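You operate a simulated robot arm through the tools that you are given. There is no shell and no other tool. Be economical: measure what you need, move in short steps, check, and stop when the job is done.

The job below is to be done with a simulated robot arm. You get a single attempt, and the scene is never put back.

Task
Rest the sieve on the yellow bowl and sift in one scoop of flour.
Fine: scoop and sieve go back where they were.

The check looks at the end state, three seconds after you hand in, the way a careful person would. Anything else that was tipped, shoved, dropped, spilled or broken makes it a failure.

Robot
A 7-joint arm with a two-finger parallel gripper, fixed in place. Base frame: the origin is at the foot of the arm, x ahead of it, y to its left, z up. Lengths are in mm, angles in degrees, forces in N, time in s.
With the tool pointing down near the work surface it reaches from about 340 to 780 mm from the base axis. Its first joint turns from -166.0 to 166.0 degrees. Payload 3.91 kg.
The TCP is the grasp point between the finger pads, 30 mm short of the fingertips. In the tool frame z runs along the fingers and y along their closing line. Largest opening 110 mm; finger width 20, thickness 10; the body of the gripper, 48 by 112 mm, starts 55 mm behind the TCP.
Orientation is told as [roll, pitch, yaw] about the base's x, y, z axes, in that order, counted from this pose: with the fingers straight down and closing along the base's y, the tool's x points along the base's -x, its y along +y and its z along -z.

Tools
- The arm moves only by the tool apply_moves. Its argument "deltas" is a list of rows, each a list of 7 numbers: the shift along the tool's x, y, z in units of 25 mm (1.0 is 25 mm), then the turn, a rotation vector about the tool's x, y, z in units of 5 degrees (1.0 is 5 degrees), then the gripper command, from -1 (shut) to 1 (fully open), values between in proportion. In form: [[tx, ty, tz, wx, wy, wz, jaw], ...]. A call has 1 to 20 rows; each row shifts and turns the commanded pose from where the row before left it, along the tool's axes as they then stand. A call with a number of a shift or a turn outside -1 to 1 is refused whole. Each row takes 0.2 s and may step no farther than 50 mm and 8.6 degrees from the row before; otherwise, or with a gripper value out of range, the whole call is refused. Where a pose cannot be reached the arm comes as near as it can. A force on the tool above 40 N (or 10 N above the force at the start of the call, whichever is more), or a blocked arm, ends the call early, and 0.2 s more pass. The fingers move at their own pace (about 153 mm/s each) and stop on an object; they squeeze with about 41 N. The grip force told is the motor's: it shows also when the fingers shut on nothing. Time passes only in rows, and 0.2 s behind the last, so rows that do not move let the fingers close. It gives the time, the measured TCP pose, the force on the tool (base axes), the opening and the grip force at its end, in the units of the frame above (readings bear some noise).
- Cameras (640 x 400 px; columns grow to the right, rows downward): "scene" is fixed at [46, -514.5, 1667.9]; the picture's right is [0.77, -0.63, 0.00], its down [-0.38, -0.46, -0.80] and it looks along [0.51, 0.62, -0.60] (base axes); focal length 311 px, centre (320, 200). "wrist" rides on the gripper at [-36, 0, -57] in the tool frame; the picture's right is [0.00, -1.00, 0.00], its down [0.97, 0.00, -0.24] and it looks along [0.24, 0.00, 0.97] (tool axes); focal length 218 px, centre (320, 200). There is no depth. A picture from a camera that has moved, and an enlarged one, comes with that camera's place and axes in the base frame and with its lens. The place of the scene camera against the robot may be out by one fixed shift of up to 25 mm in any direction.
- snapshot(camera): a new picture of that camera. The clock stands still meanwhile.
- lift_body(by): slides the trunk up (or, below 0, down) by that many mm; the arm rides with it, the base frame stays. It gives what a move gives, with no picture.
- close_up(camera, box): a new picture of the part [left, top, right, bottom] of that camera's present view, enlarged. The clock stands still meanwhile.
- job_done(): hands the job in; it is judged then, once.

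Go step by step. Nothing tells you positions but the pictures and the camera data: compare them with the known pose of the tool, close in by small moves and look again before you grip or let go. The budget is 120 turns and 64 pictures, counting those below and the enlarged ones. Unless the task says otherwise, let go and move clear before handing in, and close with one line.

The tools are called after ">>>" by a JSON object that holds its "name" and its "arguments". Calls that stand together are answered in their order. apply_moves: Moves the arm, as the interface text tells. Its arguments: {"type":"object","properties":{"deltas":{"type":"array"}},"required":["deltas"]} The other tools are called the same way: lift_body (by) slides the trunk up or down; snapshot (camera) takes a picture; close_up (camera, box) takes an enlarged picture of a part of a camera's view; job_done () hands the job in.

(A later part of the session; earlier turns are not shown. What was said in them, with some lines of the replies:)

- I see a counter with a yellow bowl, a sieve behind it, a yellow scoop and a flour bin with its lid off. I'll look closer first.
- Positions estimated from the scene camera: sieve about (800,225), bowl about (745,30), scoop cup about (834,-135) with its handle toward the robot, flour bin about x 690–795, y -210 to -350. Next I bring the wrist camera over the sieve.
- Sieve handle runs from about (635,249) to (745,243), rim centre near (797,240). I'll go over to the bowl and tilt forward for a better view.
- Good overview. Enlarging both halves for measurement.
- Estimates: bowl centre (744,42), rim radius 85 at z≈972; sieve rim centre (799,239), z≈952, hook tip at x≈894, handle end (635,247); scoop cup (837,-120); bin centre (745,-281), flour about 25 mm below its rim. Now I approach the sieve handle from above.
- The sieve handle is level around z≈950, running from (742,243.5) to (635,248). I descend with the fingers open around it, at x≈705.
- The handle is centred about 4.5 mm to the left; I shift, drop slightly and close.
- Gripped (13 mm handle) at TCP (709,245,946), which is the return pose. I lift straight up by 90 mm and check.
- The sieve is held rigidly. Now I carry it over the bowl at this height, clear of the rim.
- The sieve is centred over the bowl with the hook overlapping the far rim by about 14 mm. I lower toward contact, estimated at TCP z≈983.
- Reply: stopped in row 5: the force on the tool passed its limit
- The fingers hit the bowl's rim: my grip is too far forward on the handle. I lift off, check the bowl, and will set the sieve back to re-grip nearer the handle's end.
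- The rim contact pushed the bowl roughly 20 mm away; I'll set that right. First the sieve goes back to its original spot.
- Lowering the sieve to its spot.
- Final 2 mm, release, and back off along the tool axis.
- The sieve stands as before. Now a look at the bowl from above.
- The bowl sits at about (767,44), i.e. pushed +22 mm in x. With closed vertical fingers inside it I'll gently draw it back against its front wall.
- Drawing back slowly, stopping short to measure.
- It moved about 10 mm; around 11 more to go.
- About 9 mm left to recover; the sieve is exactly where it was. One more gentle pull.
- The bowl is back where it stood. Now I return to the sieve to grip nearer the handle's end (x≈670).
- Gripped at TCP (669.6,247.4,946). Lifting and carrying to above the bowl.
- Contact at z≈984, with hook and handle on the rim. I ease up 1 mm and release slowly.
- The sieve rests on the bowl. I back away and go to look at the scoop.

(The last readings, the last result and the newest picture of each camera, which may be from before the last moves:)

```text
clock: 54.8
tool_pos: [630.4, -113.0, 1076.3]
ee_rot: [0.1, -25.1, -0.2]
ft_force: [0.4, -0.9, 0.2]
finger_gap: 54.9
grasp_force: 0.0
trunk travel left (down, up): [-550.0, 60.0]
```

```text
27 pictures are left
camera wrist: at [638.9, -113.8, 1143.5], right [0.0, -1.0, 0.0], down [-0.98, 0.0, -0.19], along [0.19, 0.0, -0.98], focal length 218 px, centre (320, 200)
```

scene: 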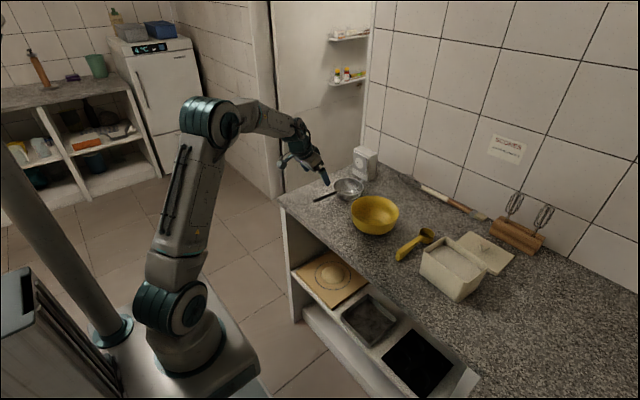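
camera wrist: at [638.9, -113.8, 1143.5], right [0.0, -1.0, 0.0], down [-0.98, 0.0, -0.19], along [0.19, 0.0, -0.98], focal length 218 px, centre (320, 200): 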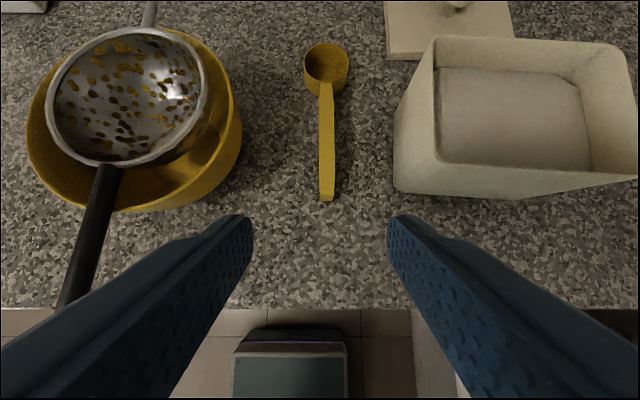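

>>> {"name": "close_up", "arguments": {"camera": "wrist", "box": [270, 30, 390, 210]}}

>>> {"name": "close_up", "arguments": {"camera": "scene", "box": [380, 215, 450, 270]}}

```text
2.22 times, centred on (330, 120) of wrist
camera zoom: at [638.9, -113.8, 1143.5], right [0.0, -1.0, 0.0], down [-0.98, 0.0, -0.19], along [0.19, 0.0, -0.98], focal length 485 px, centre (298, 378)
```

zoom: 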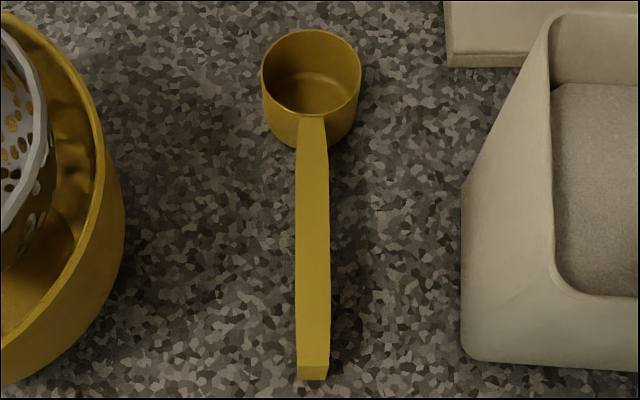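

```text
7.27 times, centred on (415, 242) of scene
camera zoom: at [46.0, -514.5, 1667.9], right [0.77, -0.63, 0.0], down [-0.38, -0.46, -0.8], along [0.51, 0.62, -0.6], focal length 2260 px, centre (-371, -109)
```

zoom: 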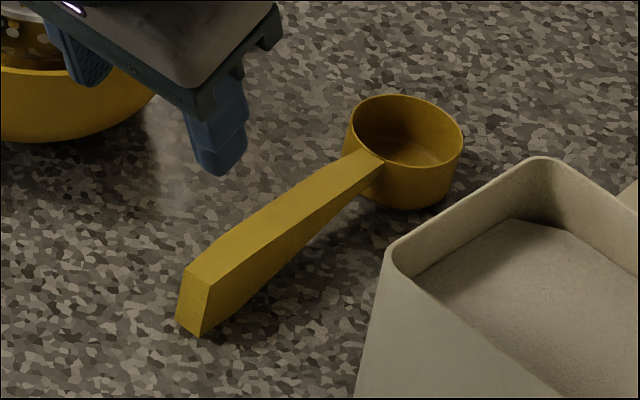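

The scoop handle is a 15 mm wide bar with its top at z≈934, along y≈-120.5, end at x≈685, cup centre x≈837. I'll pitch the fingers forward to 60° so I can later roll the scoop about its own axis, checking reach first.

>>> {"name": "apply_moves", "arguments": {"deltas": [[0, 0, 0, 0, -1, 0, 0], [0, 0, 0, 0, -1, 0, 0], [0, 0, 0, 0, -1, 0, 0], [0, 0, 0, 0, -1, 0, 0], [0, 0, 0, 0, -1, 0, 0], [0, 0, 0, 0, -1, 0, 0], [0, -0.28, 0, 0, -1, 0, 0], [0, 0, 0, 0, 0, 0, 0]]}}

```text
clock: 56.6
tool_pos: [630.3, -120.8, 1078.0]
ee_rot: [0.2, -60.1, -0.2]
ft_force: [0.4, 1.0, -0.4]
finger_gap: 55.1
grasp_force: 0.0
trunk travel left (down, up): [-550.0, 60.0]
```

>>> {"name": "apply_moves", "arguments": {"deltas": [[0.854, 0, 0.781, 0, 0, 0, 0], [0.854, 0, 0.781, 0, 0, 0, 0], [0.854, 0, 0.781, 0, 0, 0, 0], [0.854, 0, 0.781, 0, 0, 0, 0], [0, 0, 0, 0, 0, 0, 0]]}}

>>> {"name": "snapshot", "arguments": {"camera": "wrist"}}

>>> {"name": "snapshot", "arguments": {"camera": "scene"}}

```text
clock: 57.8
tool_pos: [656.1, -123.3, 963.0]
ee_rot: [0.1, -60.1, -0.1]
ft_force: [0.5, -0.4, 0.1]
finger_gap: 54.8
grasp_force: 0.0
trunk travel left (down, up): [-550.0, 60.0]
```

```text
24 pictures are left
camera wrist: at [625.4, -123.7, 1023.0], right [0.0, -1.0, 0.0], down [-0.69, 0.0, -0.72], along [0.72, 0.0, -0.69], focal length 218 px, centre (320, 200)
```

wrist: 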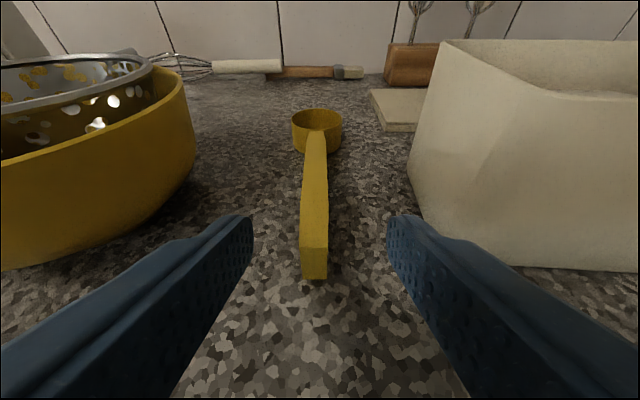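

```text
23 pictures are left
```

scene: 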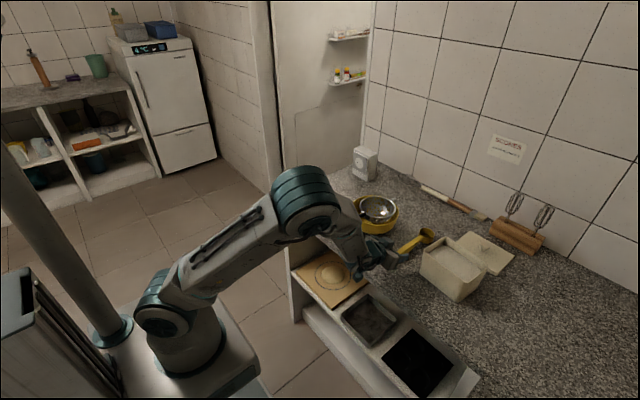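

Reach is fine and alignment is good. I slide the fingers around the handle's end and close.

>>> {"name": "apply_moves", "arguments": {"deltas": [[0.08, 0.11, 0.6, 0, 0, 0, 0], [0.08, 0, 0.7, 0, 0, 0, 0], [0.08, 0, 0.7, 0, 0, 0, 0], [0.0, 0, 0.5, 0, 0, 0, 0], [0, 0, 0, 0, 0, 0, -0.4], [0, 0, 0, 0, 0, 0, -0.7], [0, 0, 0, 0, 0, 0, -1], [0, 0, 0, 0, 0, 0, -1]]}}

>>> {"name": "snapshot", "arguments": {"camera": "wrist"}}

```text
clock: 59.6
tool_pos: [707.0, -117.3, 929.5]
ee_rot: [0.1, -60.0, -0.2]
ft_force: [0.1, -0.3, 0.3]
finger_gap: 15.2
grasp_force: 40.9
trunk travel left (down, up): [-550.0, 60.0]
```

```text
22 pictures are left
camera wrist: at [676.4, -118.0, 989.1], right [0.0, -1.0, 0.0], down [-0.69, 0.0, -0.72], along [0.72, 0.0, -0.69], focal length 218 px, centre (320, 200)
```

wrist: 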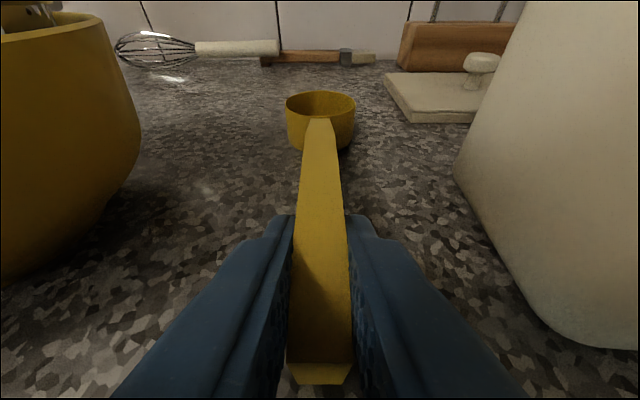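

Gripped. Lifting straight up by 130 mm.

>>> {"name": "apply_moves", "arguments": {"deltas": [[-0.35, 0, -0.2, 0, 0, 0, -1], [-0.695, 0, -0.4, 0, 0, 0, -1], [-0.866, 0, -0.5, 0, 0, 0, -1], [-0.866, 0, -0.5, 0, 0, 0, -1], [-0.866, 0, -0.5, 0, 0, 0, -1], [-0.866, 0, -0.5, 0, 0, 0, -1], [0, 0, 0, 0, 0, 0, -1]]}}

>>> {"name": "snapshot", "arguments": {"camera": "wrist"}}

```text
clock: 61.2
tool_pos: [706.3, -118.1, 1058.9]
ee_rot: [0.3, -60.0, -0.3]
ft_force: [0.1, 0.6, -0.3]
finger_gap: 14.9
grasp_force: 40.7
trunk travel left (down, up): [-550.0, 60.0]
```

```text
21 pictures are left
camera wrist: at [675.9, -119.3, 1118.9], right [0.0, -1.0, 0.0], down [-0.69, 0.0, -0.72], along [0.72, 0.0, -0.69], focal length 218 px, centre (320, 200)
```

wrist: 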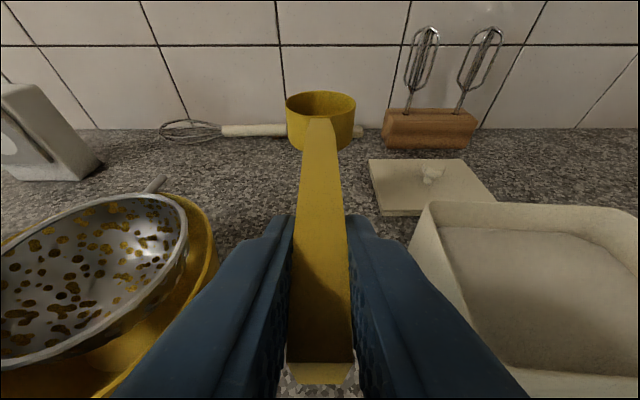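

The scoop is held level and rigid. Moving it to above the flour bin.

>>> {"name": "apply_moves", "arguments": {"deltas": [[0.26, -0.92, -0.45, 0, 0, 0, -1], [0.26, -0.92, -0.45, 0, 0, 0, -1], [0.26, -0.92, -0.45, 0, 0, 0, -1], [0.26, -0.92, -0.45, 0, 0, 0, -1], [0.26, -0.92, -0.45, 0, 0, 0, -1], [0.26, -0.92, -0.45, 0, 0, 0, -1], [0.26, -0.92, -0.45, 0, 0, 0, -1], [0, 0, 0, 0, 0, 0, -1]]}}

>>> {"name": "snapshot", "arguments": {"camera": "wrist"}}

>>> {"name": "close_up", "arguments": {"camera": "scene", "box": [390, 190, 518, 290]}}

```text
clock: 63.0
tool_pos: [614.7, -281.6, 1059.7]
ee_rot: [0.2, -60.0, -0.3]
ft_force: [-0.4, 0.0, -0.1]
finger_gap: 15.0
grasp_force: 41.4
trunk travel left (down, up): [-550.0, 60.0]
```

```text
20 pictures are left
camera wrist: at [583.6, -281.6, 1119.0], right [0.0, -1.0, 0.0], down [-0.69, 0.0, -0.72], along [0.72, 0.0, -0.69], focal length 218 px, centre (320, 200)
```

wrist: 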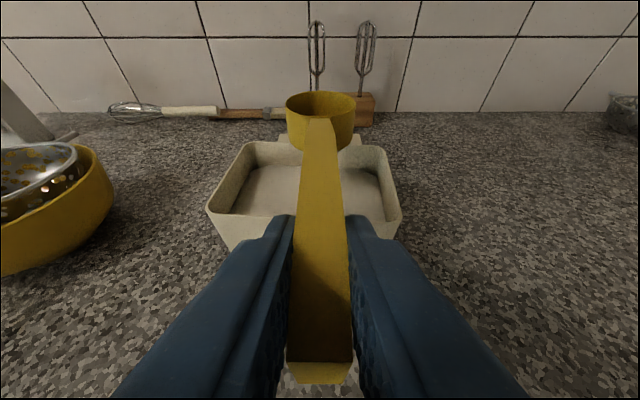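

```text
4.00 times, centred on (454, 240) of scene
camera zoom: at [46.0, -514.5, 1667.9], right [0.77, -0.63, 0.0], down [-0.38, -0.46, -0.8], along [0.51, 0.62, -0.6], focal length 1243 px, centre (-216, 40)
```

zoom: 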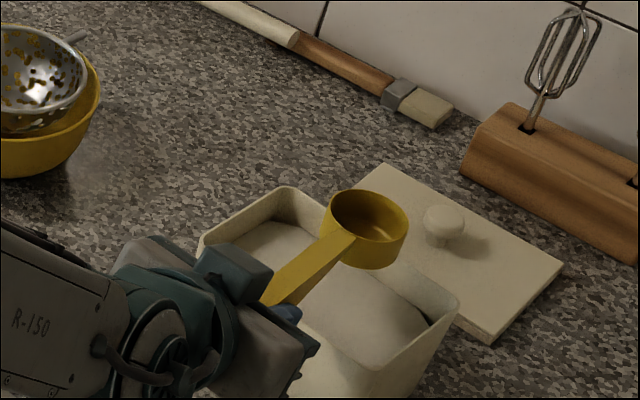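

Two views agree: bin rim at z≈1003, x 690–797, y -202 to -354; flour surface z≈970. I tilt the scoop 60° nose-down about its cup, above the bin.

>>> {"name": "apply_moves", "arguments": {"deltas": [[-0.393, 0, -0.228, 0, 1, 0, -1], [-0.393, 0, -0.228, 0, 1, 0, -1], [-0.393, 0, -0.228, 0, 1, 0, -1], [-0.393, 0, -0.228, 0, 1, 0, -1], [-0.393, 0, -0.228, 0, 1, 0, -1], [-0.393, 0, -0.228, 0, 1, 0, -1], [-0.393, 0, -0.228, 0, 1, 0, -1], [-0.393, 0, -0.228, 0, 1, 0, -1], [-0.393, 0, -0.228, 0, 1, 0, -1], [-0.393, 0, -0.228, 0, 1, 0, -1], [-0.393, 0, -0.228, 0, 1, 0, -1], [-0.393, 0, -0.228, 0, 1, 0, -1], [0, 0, 0, 0, 0, 0, -1]]}}

>>> {"name": "close_up", "arguments": {"camera": "scene", "box": [390, 190, 518, 290]}}

```text
clock: 65.8
tool_pos: [672.8, -279.6, 1175.4]
ee_rot: [0.2, 0.0, -0.1]
ft_force: [0.6, 0.4, 0.1]
finger_gap: 15.3
grasp_force: 40.8
trunk travel left (down, up): [-550.0, 60.0]
```

```text
4.00 times, centred on (454, 240) of scene
camera zoom: at [46.0, -514.5, 1667.9], right [0.77, -0.63, 0.0], down [-0.38, -0.46, -0.8], along [0.51, 0.62, -0.6], focal length 1243 px, centre (-216, 40)
```

zoom: 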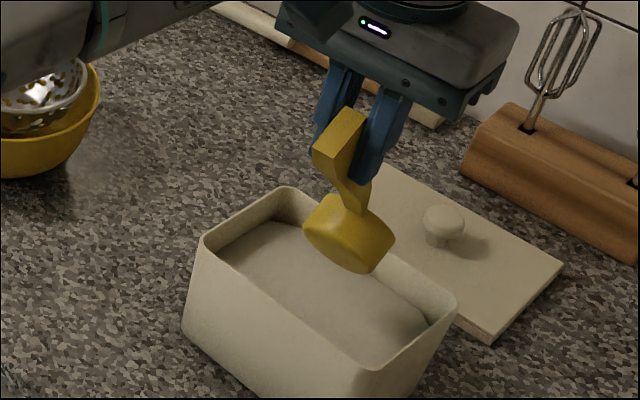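

Geometry matches. I descend into the flour, watching the force.

>>> {"name": "apply_moves", "arguments": {"deltas": [[-0.16, 0, 0.8, 0, 0, 0, -1], [0, 0, 0.8, 0, 0, 0, -1], [0, 0, 0.6, 0, 0, 0, -1], [0, 0, 0.4, 0, 0, 0, -1], [0, 0, 0.4, 0, 0, 0, -1], [0, 0, 0.4, 0, 0, 0, -1], [0, 0, 0.4, 0, 0, 0, -1], [0, 0, 0.3, 0, 0, 0, -1], [0, 0, 0.2, 0, 0, 0, -1], [0, 0, 0, 0, 0, 0, -1]]}}

>>> {"name": "close_up", "arguments": {"camera": "scene", "box": [390, 190, 518, 290]}}

```text
clock: 68.0
tool_pos: [678.4, -279.6, 1066.7]
ee_rot: [0.1, 0.0, -0.1]
ft_force: [0.1, 0.2, -1.6]
finger_gap: 15.3
grasp_force: 41.0
trunk travel left (down, up): [-550.0, 60.0]
```

```text
4.00 times, centred on (454, 240) of scene
camera zoom: at [46.0, -514.5, 1667.9], right [0.77, -0.63, 0.0], down [-0.38, -0.46, -0.8], along [0.51, 0.62, -0.6], focal length 1243 px, centre (-216, 40)
```

zoom: 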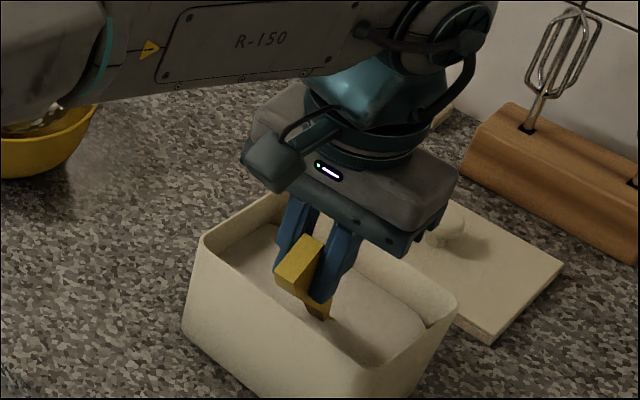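

No resistance; cup is in the flour. Now sweep 20 mm forward, then curl up to level while rising clear of the rim.

>>> {"name": "apply_moves", "arguments": {"deltas": [[-0.2, 0, 0, 0, 0, 0, -1], [-0.2, 0, 0, 0, 0, 0, -1], [-0.2, 0, 0, 0, 0, 0, -1], [-0.2, 0, 0, 0, 0, 0, -1], [0.391, 0, 0.022, 0, -1, 0, -1], [0.37, 0, 0.021, 0, -1, 0, -1], [0.349, 0, 0.022, 0, -1, 0, -1], [0.328, 0, 0.025, 0, -1, 0, -1], [0.308, 0, 0.03, 0, -1, 0, -1], [0.288, 0, 0.036, 0, -1, 0, -1], [0.26, 0, -0.09, 0, -1, 0, -1], [0.23, 0, -0.079, 0, -1, 0, -1], [0.201, 0, -0.065, 0, -1, 0, -1], [0.173, 0, -0.049, 0, -1, 0, -1], [0.147, 0, -0.031, 0, -1, 0, -1], [0.122, 0, -0.01, 0, -1, 0, -1], [0, 0, 0, 0, 0, 0, -1]]}}

>>> {"name": "snapshot", "arguments": {"camera": "wrist"}}

>>> {"name": "close_up", "arguments": {"camera": "scene", "box": [390, 190, 518, 290]}}

```text
clock: 71.6
tool_pos: [625.9, -278.5, 1041.5]
ee_rot: [0.2, -60.1, -0.2]
ft_force: [0.0, -1.0, -1.4]
finger_gap: 15.3
grasp_force: 40.9
trunk travel left (down, up): [-550.0, 60.0]
```

```text
16 pictures are left
camera wrist: at [594.1, -279.4, 1101.4], right [0.0, -1.0, 0.0], down [-0.69, 0.0, -0.72], along [0.72, 0.0, -0.69], focal length 218 px, centre (320, 200)
```

wrist: 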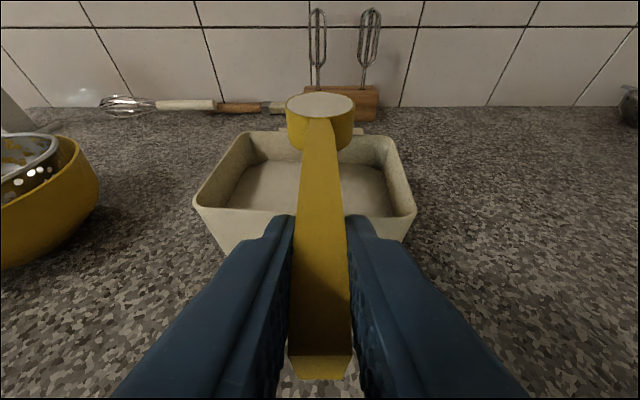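

```text
4.00 times, centred on (454, 240) of scene
camera zoom: at [46.0, -514.5, 1667.9], right [0.77, -0.63, 0.0], down [-0.38, -0.46, -0.8], along [0.51, 0.62, -0.6], focal length 1243 px, centre (-216, 40)
```

zoom: 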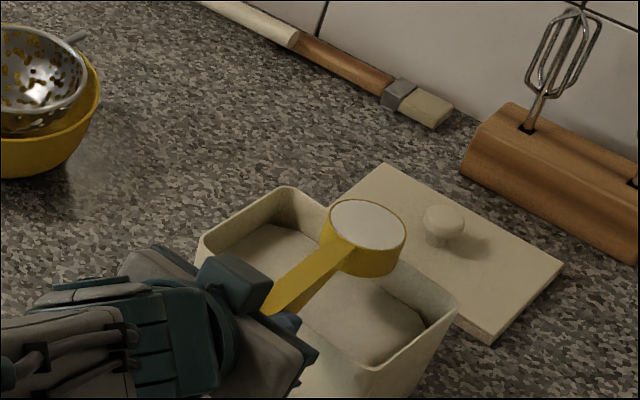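

The scoop came up full and level. I raise it and carry it smoothly over to the sieve.

>>> {"name": "apply_moves", "arguments": {"deltas": [[-0.346, 0, -0.2, 0, 0, 0, -1], [-0.346, 0, -0.2, 0, 0, 0, -1], [0.009, 0.4, -0.015, 0, 0, 0, -1], [0.009, 0.815, -0.015, 0, 0, 0, -1], [0.009, 0.815, -0.015, 0, 0, 0, -1], [0.009, 0.815, -0.015, 0, 0, 0, -1], [0.009, 0.815, -0.015, 0, 0, 0, -1], [0.009, 0.815, -0.015, 0, 0, 0, -1], [0.009, 0.815, -0.015, 0, 0, 0, -1], [0.009, 0.815, -0.015, 0, 0, 0, -1], [0.009, 0.815, -0.015, 0, 0, 0, -1], [0.009, 0.815, -0.015, 0, 0, 0, -1], [0.009, 0.815, -0.015, 0, 0, 0, -1], [0.009, 0.815, -0.015, 0, 0, 0, -1], [0.009, 0.815, -0.015, 0, 0, 0, -1], [0.009, 0.815, -0.015, 0, 0, 0, -1], [0.009, 0.815, -0.015, 0, 0, 0, -1], [0.009, 0.815, -0.015, 0, 0, 0, -1], [0.009, 0.415, -0.015, 0, 0, 0, -1], [0, 0, 0, 0, 0, 0, -1]]}}

>>> {"name": "snapshot", "arguments": {"camera": "wrist"}}

>>> {"name": "close_up", "arguments": {"camera": "scene", "box": [310, 150, 438, 250]}}

```text
clock: 75.8
tool_pos: [615.7, 48.2, 1060.1]
ee_rot: [0.2, -60.1, -0.3]
ft_force: [0.0, -0.5, -1.0]
finger_gap: 15.1
grasp_force: 40.7
trunk travel left (down, up): [-550.0, 60.0]
```

```text
14 pictures are left
camera wrist: at [585.9, 48.1, 1121.0], right [0.0, -1.0, 0.0], down [-0.69, 0.0, -0.72], along [0.72, 0.0, -0.69], focal length 218 px, centre (320, 200)
```

wrist: 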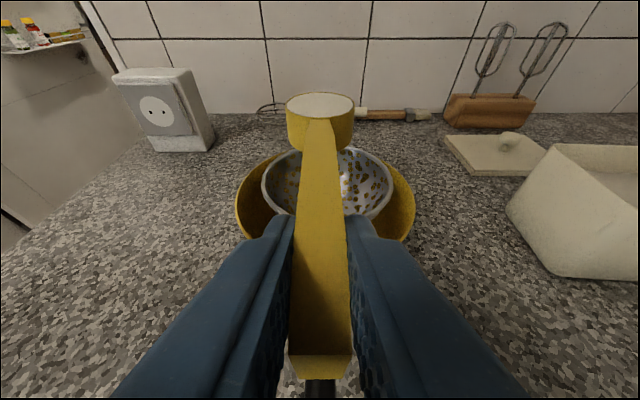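

```text
4.00 times, centred on (374, 200) of scene
camera zoom: at [46.0, -514.5, 1667.9], right [0.77, -0.63, 0.0], down [-0.38, -0.46, -0.8], along [0.51, 0.62, -0.6], focal length 1243 px, centre (104, 200)
```

zoom: 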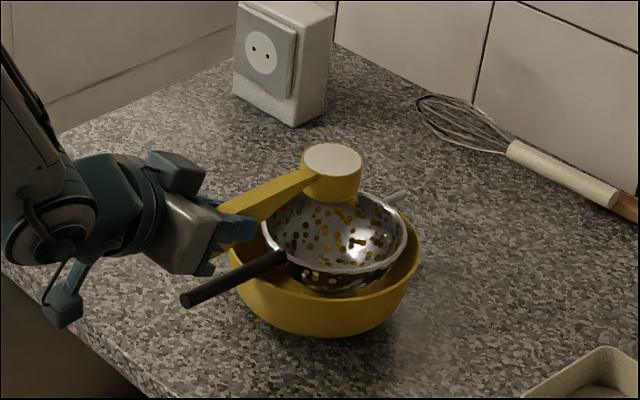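

The cup is over the sieve's centre. I roll the scoop about its own axis, first 60°.

>>> {"name": "apply_moves", "arguments": {"deltas": [[0, 0, 0, -0.5, 0, 0.866, -1], [0, 0, 0, -0.5, 0, 0.866, -1], [0, 0, 0, -0.5, 0, 0.866, -1], [0, 0, 0, -0.5, 0, 0.866, -1], [0, 0, 0, -0.5, 0, 0.866, -1], [0, 0, 0, -0.5, 0, 0.866, -1], [0, 0, 0, -0.5, 0, 0.866, -1], [0, 0, 0, -0.5, 0, 0.866, -1], [0, 0, 0, -0.5, 0, 0.866, -1], [0, 0, 0, -0.5, 0, 0.866, -1], [0, 0, 0, -0.5, 0, 0.866, -1], [0, 0, 0, -0.5, 0, 0.866, -1]]}}

>>> {"name": "close_up", "arguments": {"camera": "scene", "box": [310, 150, 438, 250]}}

```text
clock: 78.4
tool_pos: [617.2, 45.9, 1061.6]
ee_rot: [74.1, -25.5, -56.4]
ft_force: [0.0, 1.0, -0.8]
finger_gap: 15.2
grasp_force: 40.8
trunk travel left (down, up): [-550.0, 60.0]
```

```text
4.00 times, centred on (374, 200) of scene
camera zoom: at [46.0, -514.5, 1667.9], right [0.77, -0.63, 0.0], down [-0.38, -0.46, -0.8], along [0.51, 0.62, -0.6], focal length 1243 px, centre (104, 200)
```

zoom: 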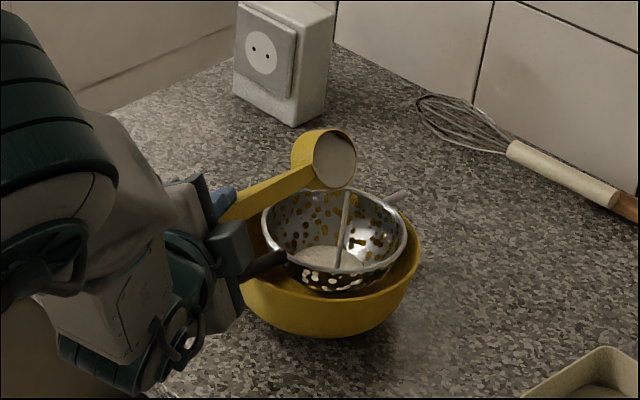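

Flour streams neatly into the sieve. I raise 30 mm for gripper clearance over the sieve's handle and continue rolling to 130°.

>>> {"name": "apply_moves", "arguments": {"deltas": [[-0.26, 0.52, -0.15, 0, 0, 0, -1], [-0.26, 0.52, -0.15, 0, 0, 0, -1], [0, 0, 0, -0.5, 0, 0.866, -1], [0, 0, 0, -0.5, 0, 0.866, -1], [0, 0, 0, -0.5, 0, 0.866, -1], [0, 0, 0, -0.5, 0, 0.866, -1], [0, 0, 0, -0.5, 0, 0.866, -1], [0, 0, 0, -0.5, 0, 0.866, -1], [0, 0, 0, -0.5, 0, 0.866, -1], [0, 0, 0, -0.5, 0, 0.866, -1], [0, 0, 0, -0.5, 0, 0.866, -1], [0, 0, 0, -0.5, 0, 0.866, -1], [0, 0, 0, -0.5, 0, 0.866, -1], [0, 0, 0, -0.5, 0, 0.866, -1], [0, 0, 0, -0.5, 0, 0.866, -1], [0, 0, 0, -0.5, 0, 0.866, -1], [0, 0, 0, 0, 0, 0, -1], [0, 0, 0, 0, 0, 0, -1], [0, 0, 0, 0, 0, 0, -1], [0, 0, 0, 0, 0, 0, -1]]}}

>>> {"name": "close_up", "arguments": {"camera": "scene", "box": [310, 150, 438, 250]}}

```text
clock: 82.6
tool_pos: [616.6, 46.6, 1092.0]
ee_rot: [112.9, 33.9, -53.0]
ft_force: [0.3, -0.5, -0.1]
finger_gap: 14.9
grasp_force: 40.5
trunk travel left (down, up): [-550.0, 60.0]
```

```text
4.00 times, centred on (374, 200) of scene
camera zoom: at [46.0, -514.5, 1667.9], right [0.77, -0.63, 0.0], down [-0.38, -0.46, -0.8], along [0.51, 0.62, -0.6], focal length 1243 px, centre (104, 200)
```

zoom: 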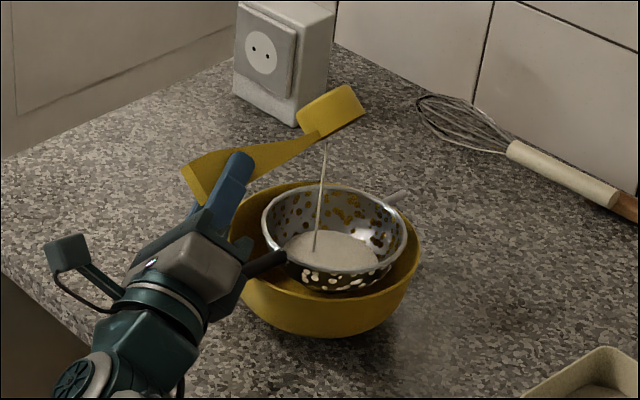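

Still trickling; I wait for it to empty, with a tiny shake.

>>> {"name": "apply_moves", "arguments": {"deltas": [[0, 0, 0, 0, 0, 0, -1], [0, 0, 0, 0, 0, 0, -1], [0, 0, 0, 0, 0, 0, -1], [0, 0, 0, 0, 0, 0, -1], [0, 0, 0, 0, 0, 0, -1], [0, 0, 0, 0, 0, 0, -1], [0, 0, 0, 0, 0, 0, -1], [0, 0, 0, 0, 0, 0, -1], [0.08, 0, 0, 0, 0, 0, -1], [-0.08, 0, 0, 0, 0, 0, -1], [0.08, 0, 0, 0, 0, 0, -1], [-0.08, 0, 0, 0, 0, 0, -1], [0, 0, 0, 0, 0, 0, -1], [0, 0, 0, 0, 0, 0, -1], [0, 0, 0, 0, 0, 0, -1], [0, 0, 0, 0, 0, 0, -1]]}}

>>> {"name": "close_up", "arguments": {"camera": "scene", "box": [310, 150, 438, 250]}}

```text
clock: 86.0
tool_pos: [617.8, 45.9, 1092.5]
ee_rot: [112.9, 33.9, -53.0]
ft_force: [-1.0, -0.4, -1.1]
finger_gap: 15.3
grasp_force: 41.0
trunk travel left (down, up): [-550.0, 60.0]
```

```text
4.00 times, centred on (374, 200) of scene
camera zoom: at [46.0, -514.5, 1667.9], right [0.77, -0.63, 0.0], down [-0.38, -0.46, -0.8], along [0.51, 0.62, -0.6], focal length 1243 px, centre (104, 200)
```

zoom: 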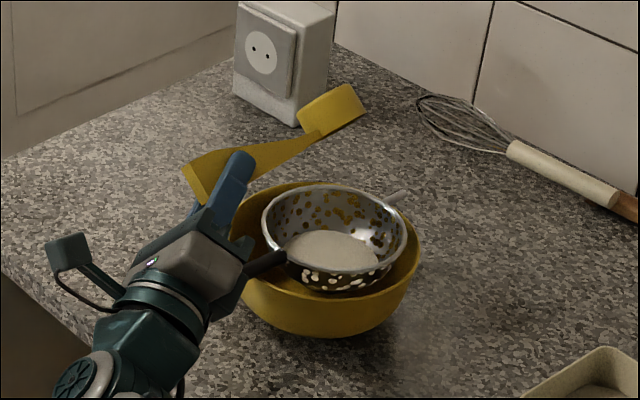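

The scoop is empty; flour sits in the sieve. I roll the scoop back upright.

>>> {"name": "apply_moves", "arguments": {"deltas": [[0, 0, 0, 0.5, 0, -0.866, -1], [0, 0, 0, 0.5, 0, -0.866, -1], [0, 0, 0, 0.5, 0, -0.866, -1], [0, 0, 0, 0.5, 0, -0.866, -1], [0, 0, 0, 0.5, 0, -0.866, -1], [0, 0, 0, 0.5, 0, -0.866, -1], [0, 0, 0, 0.5, 0, -0.866, -1], [0, 0, 0, 0.5, 0, -0.866, -1], [0, 0, 0, 0.5, 0, -0.866, -1], [0, 0, 0, 0.5, 0, -0.866, -1], [0, 0, 0, 0.5, 0, -0.866, -1], [0, 0, 0, 0.5, 0, -0.866, -1], [0, 0, 0, 0.5, 0, -0.866, -1], [0, 0, 0, 0.5, 0, -0.866, -1], [0, 0, 0, 0.5, 0, -0.866, -1], [0, 0, 0, 0.5, 0, -0.866, -1], [0, 0, 0, 0.5, 0, -0.866, -1], [0, 0, 0, 0.5, 0, -0.866, -1], [0, 0, 0, 0.5, 0, -0.866, -1], [0, 0, 0, 0.5, 0, -0.866, -1]]}}

>>> {"name": "apply_moves", "arguments": {"deltas": [[0, 0, 0, 0.5, 0, -0.866, -1], [0, 0, 0, 0.5, 0, -0.866, -1], [0, 0, 0, 0.5, 0, -0.866, -1], [0, 0, 0, 0.5, 0, -0.866, -1], [0, 0, 0, 0.5, 0, -0.866, -1], [0, 0, 0, 0.5, 0, -0.866, -1], [0, 0, 0, 0, 0, 0, -1]]}}

```text
clock: 90.2
tool_pos: [618.0, 46.3, 1091.3]
ee_rot: [49.2, -48.6, -40.9]
ft_force: [-0.2, 0.2, -1.1]
finger_gap: 14.9
grasp_force: 40.8
trunk travel left (down, up): [-550.0, 60.0]
```

```text
clock: 91.8
tool_pos: [615.3, 47.5, 1090.8]
ee_rot: [0.0, -60.1, 0.0]
ft_force: [-0.2, -0.2, -0.3]
finger_gap: 15.1
grasp_force: 41.0
trunk travel left (down, up): [-550.0, 60.0]
```

Upright again. Carrying the scoop back above its original spot.

>>> {"name": "apply_moves", "arguments": {"deltas": [[-0.093, -0.942, 0.538, 0, 0, 0, -1], [-0.093, -0.942, 0.538, 0, 0, 0, -1], [-0.093, -0.942, 0.538, 0, 0, 0, -1], [-0.093, -0.942, 0.538, 0, 0, 0, -1], [-0.093, -0.942, 0.538, 0, 0, 0, -1], [-0.093, -0.942, 0.538, 0, 0, 0, -1], [-0.093, -0.942, 0.538, 0, 0, 0, -1], [0, 0, 0, 0, 0, 0, -1]]}}

>>> {"name": "apply_moves", "arguments": {"deltas": [[0, 0, 0, 0, 0, 0, -1], [0, 0, 0, 0, 0, 0, -1]]}}

```text
clock: 93.6
tool_pos: [708.1, -118.9, 1061.5]
ee_rot: [0.2, -59.9, -0.2]
ft_force: [-0.5, -0.1, -0.8]
finger_gap: 15.2
grasp_force: 41.5
trunk travel left (down, up): [-550.0, 60.0]
```

```text
clock: 94.2
tool_pos: [708.9, -117.3, 1060.7]
ee_rot: [0.2, -60.0, -0.2]
ft_force: [-0.4, -0.3, -0.3]
finger_gap: 15.0
grasp_force: 41.2
trunk travel left (down, up): [-550.0, 60.0]
```

>>> {"name": "apply_moves", "arguments": {"deltas": [[0.733, 0, 0.41, 0, 0, 0, -1], [0.733, 0, 0.41, 0, 0, 0, -1], [0.733, 0, 0.41, 0, 0, 0, -1], [0.733, 0, 0.41, 0, 0, 0, -1], [0.733, 0, 0.41, 0, 0, 0, -1], [0.733, 0, 0.41, 0, 0, 0, -1], [0, 0, 0, 0, 0, 0, -1]]}}

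>>> {"name": "close_up", "arguments": {"camera": "scene", "box": [380, 180, 550, 310]}}

```text
clock: 95.8
tool_pos: [704.3, -118.9, 934.1]
ee_rot: [0.1, -60.1, -0.2]
ft_force: [0.3, -0.4, 0.3]
finger_gap: 15.2
grasp_force: 40.9
trunk travel left (down, up): [-550.0, 60.0]
```

```text
3.08 times, centred on (465, 245) of scene
camera zoom: at [46.0, -514.5, 1667.9], right [0.77, -0.63, 0.0], down [-0.38, -0.46, -0.8], along [0.51, 0.62, -0.6], focal length 956 px, centre (-126, 62)
```

zoom: 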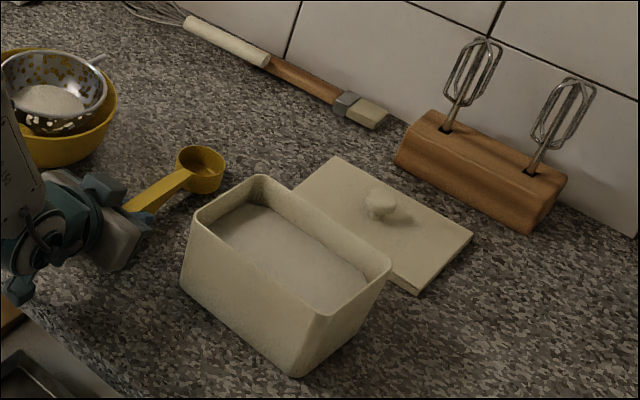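

Matches the original to within a couple of mm. Lowering the last 5 mm.

>>> {"name": "apply_moves", "arguments": {"deltas": [[0.043, 0, 0.048, 0, 0, 0, -1], [0.043, 0, 0.048, 0, 0, 0, -1], [0.043, 0, 0.048, 0, 0, 0, -1], [0, 0, 0, 0, 0, 0, -1]]}}

```text
clock: 96.8
tool_pos: [705.2, -117.6, 930.2]
ee_rot: [0.1, -60.3, -0.1]
ft_force: [-1.8, -0.4, 12.9]
finger_gap: 15.2
grasp_force: 41.2
trunk travel left (down, up): [-550.0, 60.0]
```

Touchdown. Release and back off along the tool axis, then up.

>>> {"name": "apply_moves", "arguments": {"deltas": [[-0.02, 0, -0.012, 0, 0, 0, -1], [0, 0, 0, 0, 0, 0, -0.65], [0, 0, 0, 0, 0, 0, -0.4], [0, 0, 0, 0, 0, 0, 0], [0, 0, 0, 0, 0, 0, 0], [0, 0, -0.6, 0, 0, 0, 0], [0, 0, -0.9, 0, 0, 0, 0], [0, 0, -0.9, 0, 0, 0, 0], [-0.8, 0, -0.5, 0, 0, 0, 0], [-0.8, 0, -0.5, 0, 0, 0, 0], [-0.8, 0, -0.5, 0, 0, 0, 0], [-0.8, 0, -0.3, 0, 0, 0, 0], [0, 0, 0, 0, 1, 0, 0], [0, 0, 0, 0, 1, 0, 0], [0, 0, 0, 0, 1, 0, 0], [0, 0, 0, 0, 1, 0, 0], [0, 0, 0, 0, 1, 0, 0], [0, 0, 0, 0, 1, 0, 0], [0, 0, 0, 0, 1, 0, 0]]}}

>>> {"name": "snapshot", "arguments": {"camera": "wrist"}}

```text
clock: 100.8
tool_pos: [655.4, -118.1, 1049.9]
ee_rot: [0.0, -25.0, -0.1]
ft_force: [-0.5, -0.2, 0.7]
finger_gap: 54.9
grasp_force: 0.1
trunk travel left (down, up): [-550.0, 60.0]
```

```text
8 pictures are left
camera wrist: at [665.2, -118.6, 1116.4], right [0.0, -1.0, 0.0], down [-0.98, 0.0, -0.19], along [0.19, 0.0, -0.98], focal length 218 px, centre (320, 200)
```

wrist: 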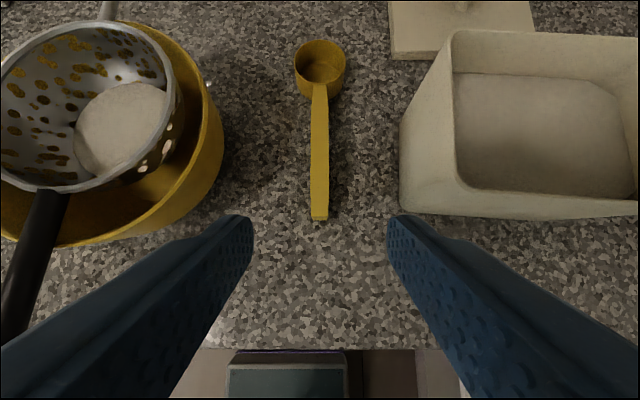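

The scoop is back in place. Next I return to the sieve handle to shake the flour through.

>>> {"name": "apply_moves", "arguments": {"deltas": [[0.355, 0.952, -0.319, 0, 0, 0, 0], [0.355, 0.952, -0.319, 0, 0, 0, 0], [0.355, 0.952, -0.319, 0, 0, 0, 0], [0.355, 0.952, -0.319, 0, 0, 0, 0], [0.355, 0.952, -0.319, 0, 0, 0, 0], [0.355, 0.952, -0.319, 0, 0, 0, 0], [0.355, 0.952, -0.319, 0, 0, 0, 0], [0, 0, 0, 0.2, 0, 0.43, 0], [0, 0, 0, 0, 0, 0, 0]]}}

>>> {"name": "snapshot", "arguments": {"camera": "wrist"}}

```text
clock: 102.8
tool_pos: [576.0, 47.6, 1074.4]
ee_rot: [0.1, -25.0, -2.5]
ft_force: [-0.3, -0.4, 0.7]
finger_gap: 55.0
grasp_force: 0.1
trunk travel left (down, up): [-550.0, 60.0]
```

```text
7 pictures are left
camera wrist: at [585.2, 47.8, 1141.4], right [-0.04, -1.0, 0.0], down [-0.98, 0.04, -0.19], along [0.19, -0.01, -0.98], focal length 218 px, centre (320, 200)
```

wrist: 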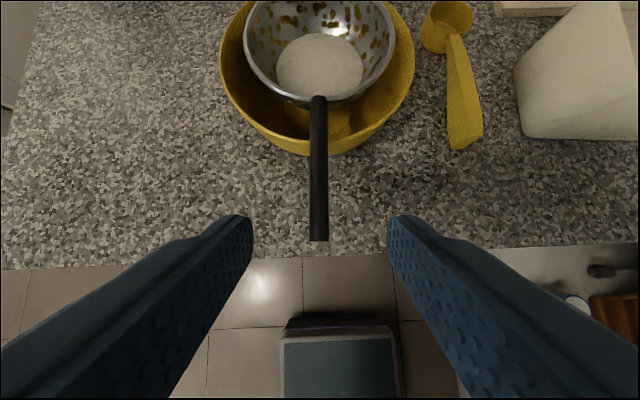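

>>> {"name": "apply_moves", "arguments": {"deltas": [[-0.127, 0, 1, 0, 0, 0, 0], [0, 0, 1, 0, 0, 0, 0], [0, 0, 1, 0, 0, 0, 0], [0, 0, 1.0, 0, 0, 0, 0], [0, 0, 0, 0, 0, 0, 0], [0, 0, 0, 0, 0, 0, -0.5], [0, 0, 0, 0, 0, 0, -1], [0, 0, 0, 0, 0, 0, -1]]}}

```text
clock: 104.6
tool_pos: [620.0, 47.4, 986.0]
ee_rot: [0.1, -25.0, -2.4]
ft_force: [-0.5, 0.5, 0.6]
finger_gap: 13.2
grasp_force: 40.7
trunk travel left (down, up): [-550.0, 60.0]
```

Gripped. I lift the sieve 8 mm off the rim and shake it gently side to side over the bowl.

>>> {"name": "apply_moves", "arguments": {"deltas": [[-0.135, 0, -0.29, 0, 0, 0, -1], [0, 0.2, 0, 0, 0, 0, -1], [0, -0.4, 0, 0, 0, 0, -1], [0, 0.4, 0, 0, 0, 0, -1], [0, -0.4, 0, 0, 0, 0, -1], [0, 0.4, 0, 0, 0, 0, -1], [0, -0.4, 0, 0, 0, 0, -1], [0, 0.4, 0, 0, 0, 0, -1], [0, -0.4, 0, 0, 0, 0, -1], [0, 0.4, 0, 0, 0, 0, -1], [0, -0.4, 0, 0, 0, 0, -1], [0, 0.4, 0, 0, 0, 0, -1], [0, -0.4, 0, 0, 0, 0, -1], [0, 0.4, 0, 0, 0, 0, -1], [0, -0.4, 0, 0, 0, 0, -1], [0, 0.4, 0, 0, 0, 0, -1], [0, -0.4, 0, 0, 0, 0, -1], [0, 0.2, 0, 0, 0, 0, -1], [0, 0, 0, 0, 0, 0, -1]]}}

>>> {"name": "close_up", "arguments": {"camera": "scene", "box": [310, 150, 438, 250]}}

```text
clock: 108.6
tool_pos: [621.2, 46.2, 992.8]
ee_rot: [0.1, -25.0, -2.5]
ft_force: [0.1, 1.0, -2.0]
finger_gap: 13.3
grasp_force: 41.1
trunk travel left (down, up): [-550.0, 60.0]
```

```text
4.00 times, centred on (374, 200) of scene
camera zoom: at [46.0, -514.5, 1667.9], right [0.77, -0.63, 0.0], down [-0.38, -0.46, -0.8], along [0.51, 0.62, -0.6], focal length 1243 px, centre (104, 200)
```

zoom: 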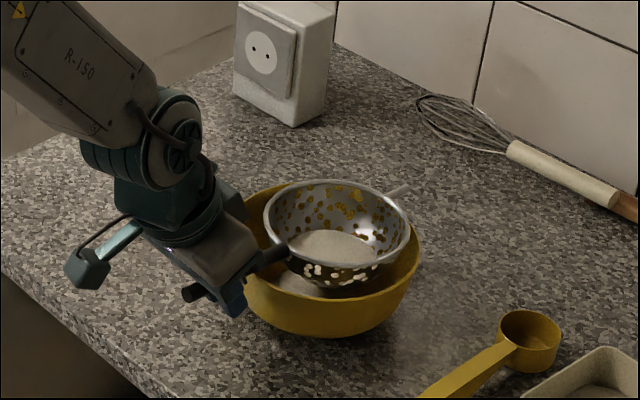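

Some has gone through. I keep shaking somewhat more vigorously.

>>> {"name": "apply_moves", "arguments": {"deltas": [[0, 0.3, 0, 0, 0, 0, -1], [0, -0.6, 0, 0, 0, 0, -1], [0, 0.6, 0, 0, 0, 0, -1], [0, -0.6, 0, 0, 0, 0, -1], [0, 0.6, 0, 0, 0, 0, -1], [0, -0.6, 0, 0, 0, 0, -1], [0, 0.6, 0, 0, 0, 0, -1], [0, -0.6, 0, 0, 0, 0, -1], [0, 0.6, 0, 0, 0, 0, -1], [0, -0.6, 0, 0, 0, 0, -1], [0, 0.6, 0, 0, 0, 0, -1], [0, -0.6, 0, 0, 0, 0, -1], [0, 0.6, 0, 0, 0, 0, -1], [0, -0.6, 0, 0, 0, 0, -1], [0, 0.6, 0, 0, 0, 0, -1], [0, -0.6, 0, 0, 0, 0, -1], [0, 0.6, 0, 0, 0, 0, -1], [0, -0.6, 0, 0, 0, 0, -1], [0, 0.6, 0, 0, 0, 0, -1], [0, -0.3, 0, 0, 0, 0, -1]]}}

>>> {"name": "apply_moves", "arguments": {"deltas": [[0, 0.3, 0, 0, 0, 0, -1], [0, -0.6, 0, 0, 0, 0, -1], [0, 0.6, 0, 0, 0, 0, -1], [0, -0.6, 0, 0, 0, 0, -1], [0, 0.6, 0, 0, 0, 0, -1], [0, -0.6, 0, 0, 0, 0, -1], [0, 0.6, 0, 0, 0, 0, -1], [0, -0.6, 0, 0, 0, 0, -1], [0, 0.6, 0, 0, 0, 0, -1], [0, -0.6, 0, 0, 0, 0, -1], [0, 0.6, 0, 0, 0, 0, -1], [0, -0.6, 0, 0, 0, 0, -1], [0, 0.6, 0, 0, 0, 0, -1], [0, -0.6, 0, 0, 0, 0, -1], [0, 0.6, 0, 0, 0, 0, -1], [0, -0.6, 0, 0, 0, 0, -1], [0, 0.6, 0, 0, 0, 0, -1], [0, -0.6, 0, 0, 0, 0, -1], [0, 0.6, 0, 0, 0, 0, -1], [0, -0.3, 0, 0, 0, 0, -1]]}}

>>> {"name": "apply_moves", "arguments": {"deltas": [[0, 0.3, 0, 0, 0, 0, -1], [0, -0.6, 0, 0, 0, 0, -1], [0, 0.6, 0, 0, 0, 0, -1], [0, -0.6, 0, 0, 0, 0, -1], [0, 0.6, 0, 0, 0, 0, -1], [0, -0.6, 0, 0, 0, 0, -1], [0, 0.6, 0, 0, 0, 0, -1], [0, -0.6, 0, 0, 0, 0, -1], [0, 0.6, 0, 0, 0, 0, -1], [0, -0.6, 0, 0, 0, 0, -1], [0, 0.6, 0, 0, 0, 0, -1], [0, -0.6, 0, 0, 0, 0, -1], [0, 0.6, 0, 0, 0, 0, -1], [0, -0.6, 0, 0, 0, 0, -1], [0, 0.6, 0, 0, 0, 0, -1], [0, -0.6, 0, 0, 0, 0, -1], [0, 0.6, 0, 0, 0, 0, -1], [0, -0.6, 0, 0, 0, 0, -1], [0, 0.6, 0, 0, 0, 0, -1], [0, -0.3, 0, 0, 0, 0, -1]]}}

>>> {"name": "close_up", "arguments": {"camera": "scene", "box": [310, 150, 438, 250]}}

```text
clock: 112.8
tool_pos: [620.0, 47.3, 992.1]
ee_rot: [0.1, -25.0, -2.5]
ft_force: [0.2, 0.3, -1.4]
finger_gap: 12.8
grasp_force: 40.5
trunk travel left (down, up): [-550.0, 60.0]
```

```text
clock: 117.0
tool_pos: [620.1, 45.2, 995.9]
ee_rot: [0.0, -25.0, -2.5]
ft_force: [-0.5, -0.5, -1.8]
finger_gap: 12.9
grasp_force: 41.2
trunk travel left (down, up): [-550.0, 60.0]
```

```text
clock: 121.2
tool_pos: [622.9, 45.2, 993.7]
ee_rot: [0.1, -25.0, -2.5]
ft_force: [0.6, 0.0, -1.7]
finger_gap: 12.9
grasp_force: 40.8
trunk travel left (down, up): [-550.0, 60.0]
```

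```text
4.00 times, centred on (374, 200) of scene
camera zoom: at [46.0, -514.5, 1667.9], right [0.77, -0.63, 0.0], down [-0.38, -0.46, -0.8], along [0.51, 0.62, -0.6], focal length 1243 px, centre (104, 200)
```

zoom: 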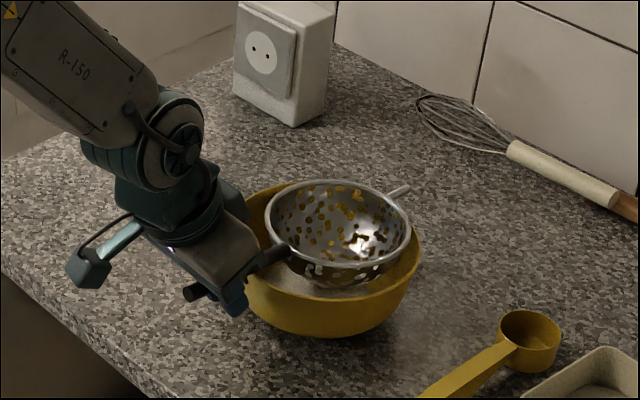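

The sieve is empty and the flour is in the bowl. Lifting the sieve out and carrying it back.

>>> {"name": "apply_moves", "arguments": {"deltas": [[-0.254, 0, -0.544, 0, 0, 0, -1], [-0.254, 0, -0.544, 0, 0, 0, -1], [-0.254, 0, -0.544, 0, 0, 0, -1], [-0.254, 0, -0.544, 0, 0, 0, -1], [0, 0, 0, 0, 0, 0, -1], [-0.148, 0.81, 0.069, 0, 0, 0, -1], [-0.148, 0.81, 0.069, 0, 0, 0, -1], [-0.148, 0.81, 0.069, 0, 0, 0, -1], [-0.148, 0.81, 0.069, 0, 0, 0, -1], [-0.148, 0.81, 0.069, 0, 0, 0, -1], [-0.148, 0.81, 0.069, 0, 0, 0, -1], [-0.148, 0.81, 0.069, 0, 0, 0, -1], [-0.148, 0.81, 0.069, 0, 0, 0, -1], [-0.148, 0.81, 0.069, 0, 0, 0, -1], [-0.148, 0.81, 0.069, 0, 0, 0, -1], [0, 0, 0, 0, 0, 0, -1]]}}

>>> {"name": "apply_moves", "arguments": {"deltas": [[0, 0, 0, 0, 0, 0, -1], [0, 0, 0, 0, 0, 0, -1]]}}

```text
clock: 124.6
tool_pos: [671.1, 246.8, 1055.4]
ee_rot: [0.1, -24.9, -2.4]
ft_force: [0.5, -0.1, -0.7]
finger_gap: 12.9
grasp_force: 40.5
trunk travel left (down, up): [-550.0, 60.0]
```

```text
clock: 125.2
tool_pos: [670.8, 247.4, 1055.1]
ee_rot: [0.1, -25.0, -2.5]
ft_force: [0.0, -0.6, -0.7]
finger_gap: 12.7
grasp_force: 40.9
trunk travel left (down, up): [-550.0, 60.0]
```

>>> {"name": "apply_moves", "arguments": {"deltas": [[0.259, 0, 0.541, 0, 0, 0, -1], [0.259, 0, 0.541, 0, 0, 0, -1], [0.259, 0, 0.541, 0, 0, 0, -1], [0.259, 0, 0.541, 0, 0, 0, -1], [0.259, 0, 0.541, 0, 0, 0, -1], [0.259, 0, 0.541, 0, 0, 0, -1], [0.259, 0, 0.541, 0, 0, 0, -1], [0, 0, 0, 0, 0, 0, -1]]}}

>>> {"name": "close_up", "arguments": {"camera": "scene", "box": [280, 140, 440, 240]}}

```text
clock: 127.0
tool_pos: [667.1, 246.3, 949.8]
ee_rot: [0.1, -25.1, -2.5]
ft_force: [-0.5, 0.4, -1.7]
finger_gap: 12.9
grasp_force: 41.5
trunk travel left (down, up): [-550.0, 60.0]
```

```text
4.00 times, centred on (360, 190) of scene
camera zoom: at [46.0, -514.5, 1667.9], right [0.77, -0.63, 0.0], down [-0.38, -0.46, -0.8], along [0.51, 0.62, -0.6], focal length 1243 px, centre (160, 240)
```

zoom: 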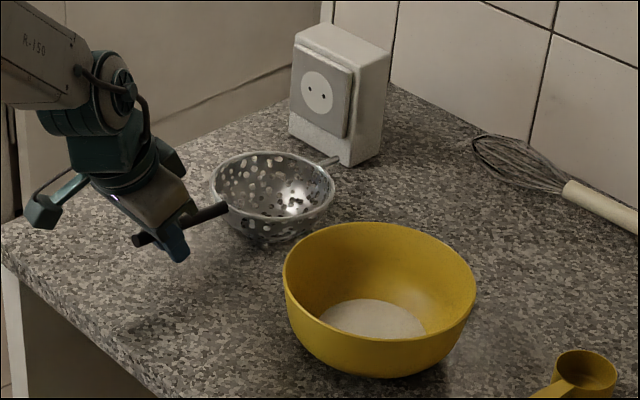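

Flour is in the bowl and the sieve matches its old place. Lowering in 1 mm steps until it bears.

>>> {"name": "apply_moves", "arguments": {"deltas": [[0.017, 0, 0.036, 0, 0, 0, -1], [0.017, 0, 0.036, 0, 0, 0, -1], [0, 0, 0, 0, 0, 0, -1]]}}

```text
clock: 127.8
tool_pos: [668.0, 245.6, 948.5]
ee_rot: [0.2, -25.2, -2.4]
ft_force: [-0.9, -0.5, 6.3]
finger_gap: 12.5
grasp_force: 40.8
trunk travel left (down, up): [-550.0, 60.0]
```

Bearing on the counter. Release slowly and retreat along the tool axis.

>>> {"name": "apply_moves", "arguments": {"deltas": [[-0.008, 0, -0.018, 0, 0, 0, -1], [0, 0, 0, 0, 0, 0, -0.75], [0, 0, 0, 0, 0, 0, -0.6], [0, 0, 0, 0, 0, 0, -0.3], [0, 0, 0, 0, 0, 0, 0], [0, 0, 0, 0, 0, 0, 0], [0, 0, -0.5, 0, 0, 0, 0], [0, 0, -0.8, 0, 0, 0, 0], [0, 0, -1, 0, 0, 0, 0], [0, 0, -1, 0, 0, 0, 0], [0, 0, -1, 0, 0, 0, 0], [0, 0, -1, 0, 0, 0, 0], [0, -0.5, -1, 0, 0, 0, 0], [0, -1, -1, 0, 0, 0, 0], [0, -1, -1, 0, 0, 0, 0], [0, -1, -1, 0, 0, 0, 0], [0, -1, 0, 0, 0, 0, 0]]}}

>>> {"name": "snapshot", "arguments": {"camera": "wrist"}}

>>> {"name": "close_up", "arguments": {"camera": "scene", "box": [280, 140, 440, 240]}}

```text
clock: 131.4
tool_pos: [564.0, 138.3, 1157.6]
ee_rot: [0.2, -25.0, -2.4]
ft_force: [-0.4, 0.3, -0.4]
finger_gap: 55.0
grasp_force: 0.0
trunk travel left (down, up): [-550.0, 60.0]
```

```text
3 pictures are left
camera wrist: at [573.4, 138.0, 1225.6], right [-0.04, -1.0, 0.0], down [-0.98, 0.04, -0.19], along [0.19, -0.01, -0.98], focal length 218 px, centre (320, 200)
```

wrist: 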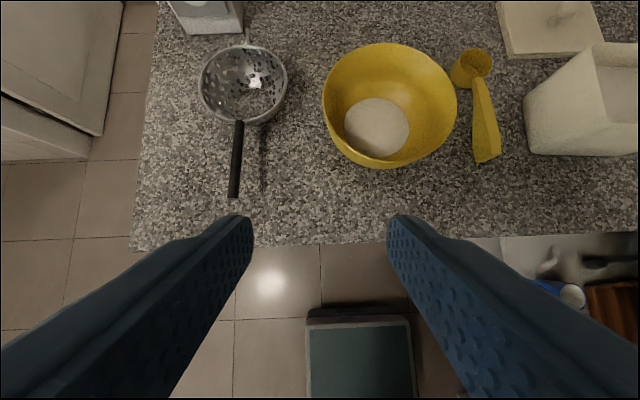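

```text
4.00 times, centred on (360, 190) of scene
camera zoom: at [46.0, -514.5, 1667.9], right [0.77, -0.63, 0.0], down [-0.38, -0.46, -0.8], along [0.51, 0.62, -0.6], focal length 1243 px, centre (160, 240)
```

zoom: 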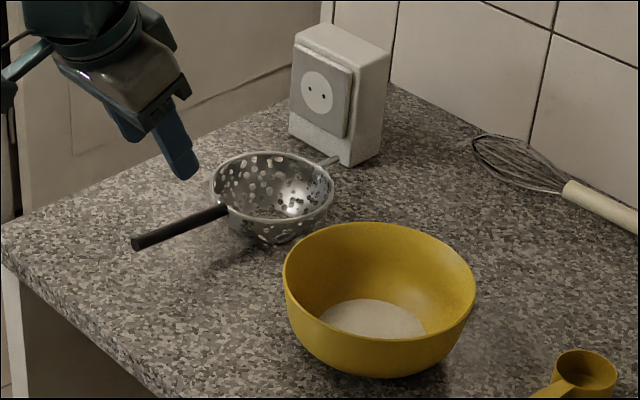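

Flour is in the bowl, the sieve and scoop are back at their spots, no spills show, and the arm is clear. Handing in.

>>> {"name": "job_done", "arguments": {}}

```text
The job is handed in.
```

I sifted one scoop of flour through the sieve into the yellow bowl and put the sieve and scoop back within a few millimetres of where they were; along the way my gripper pushed the bowl about 22 mm, and I moved it back to within about 2 mm.
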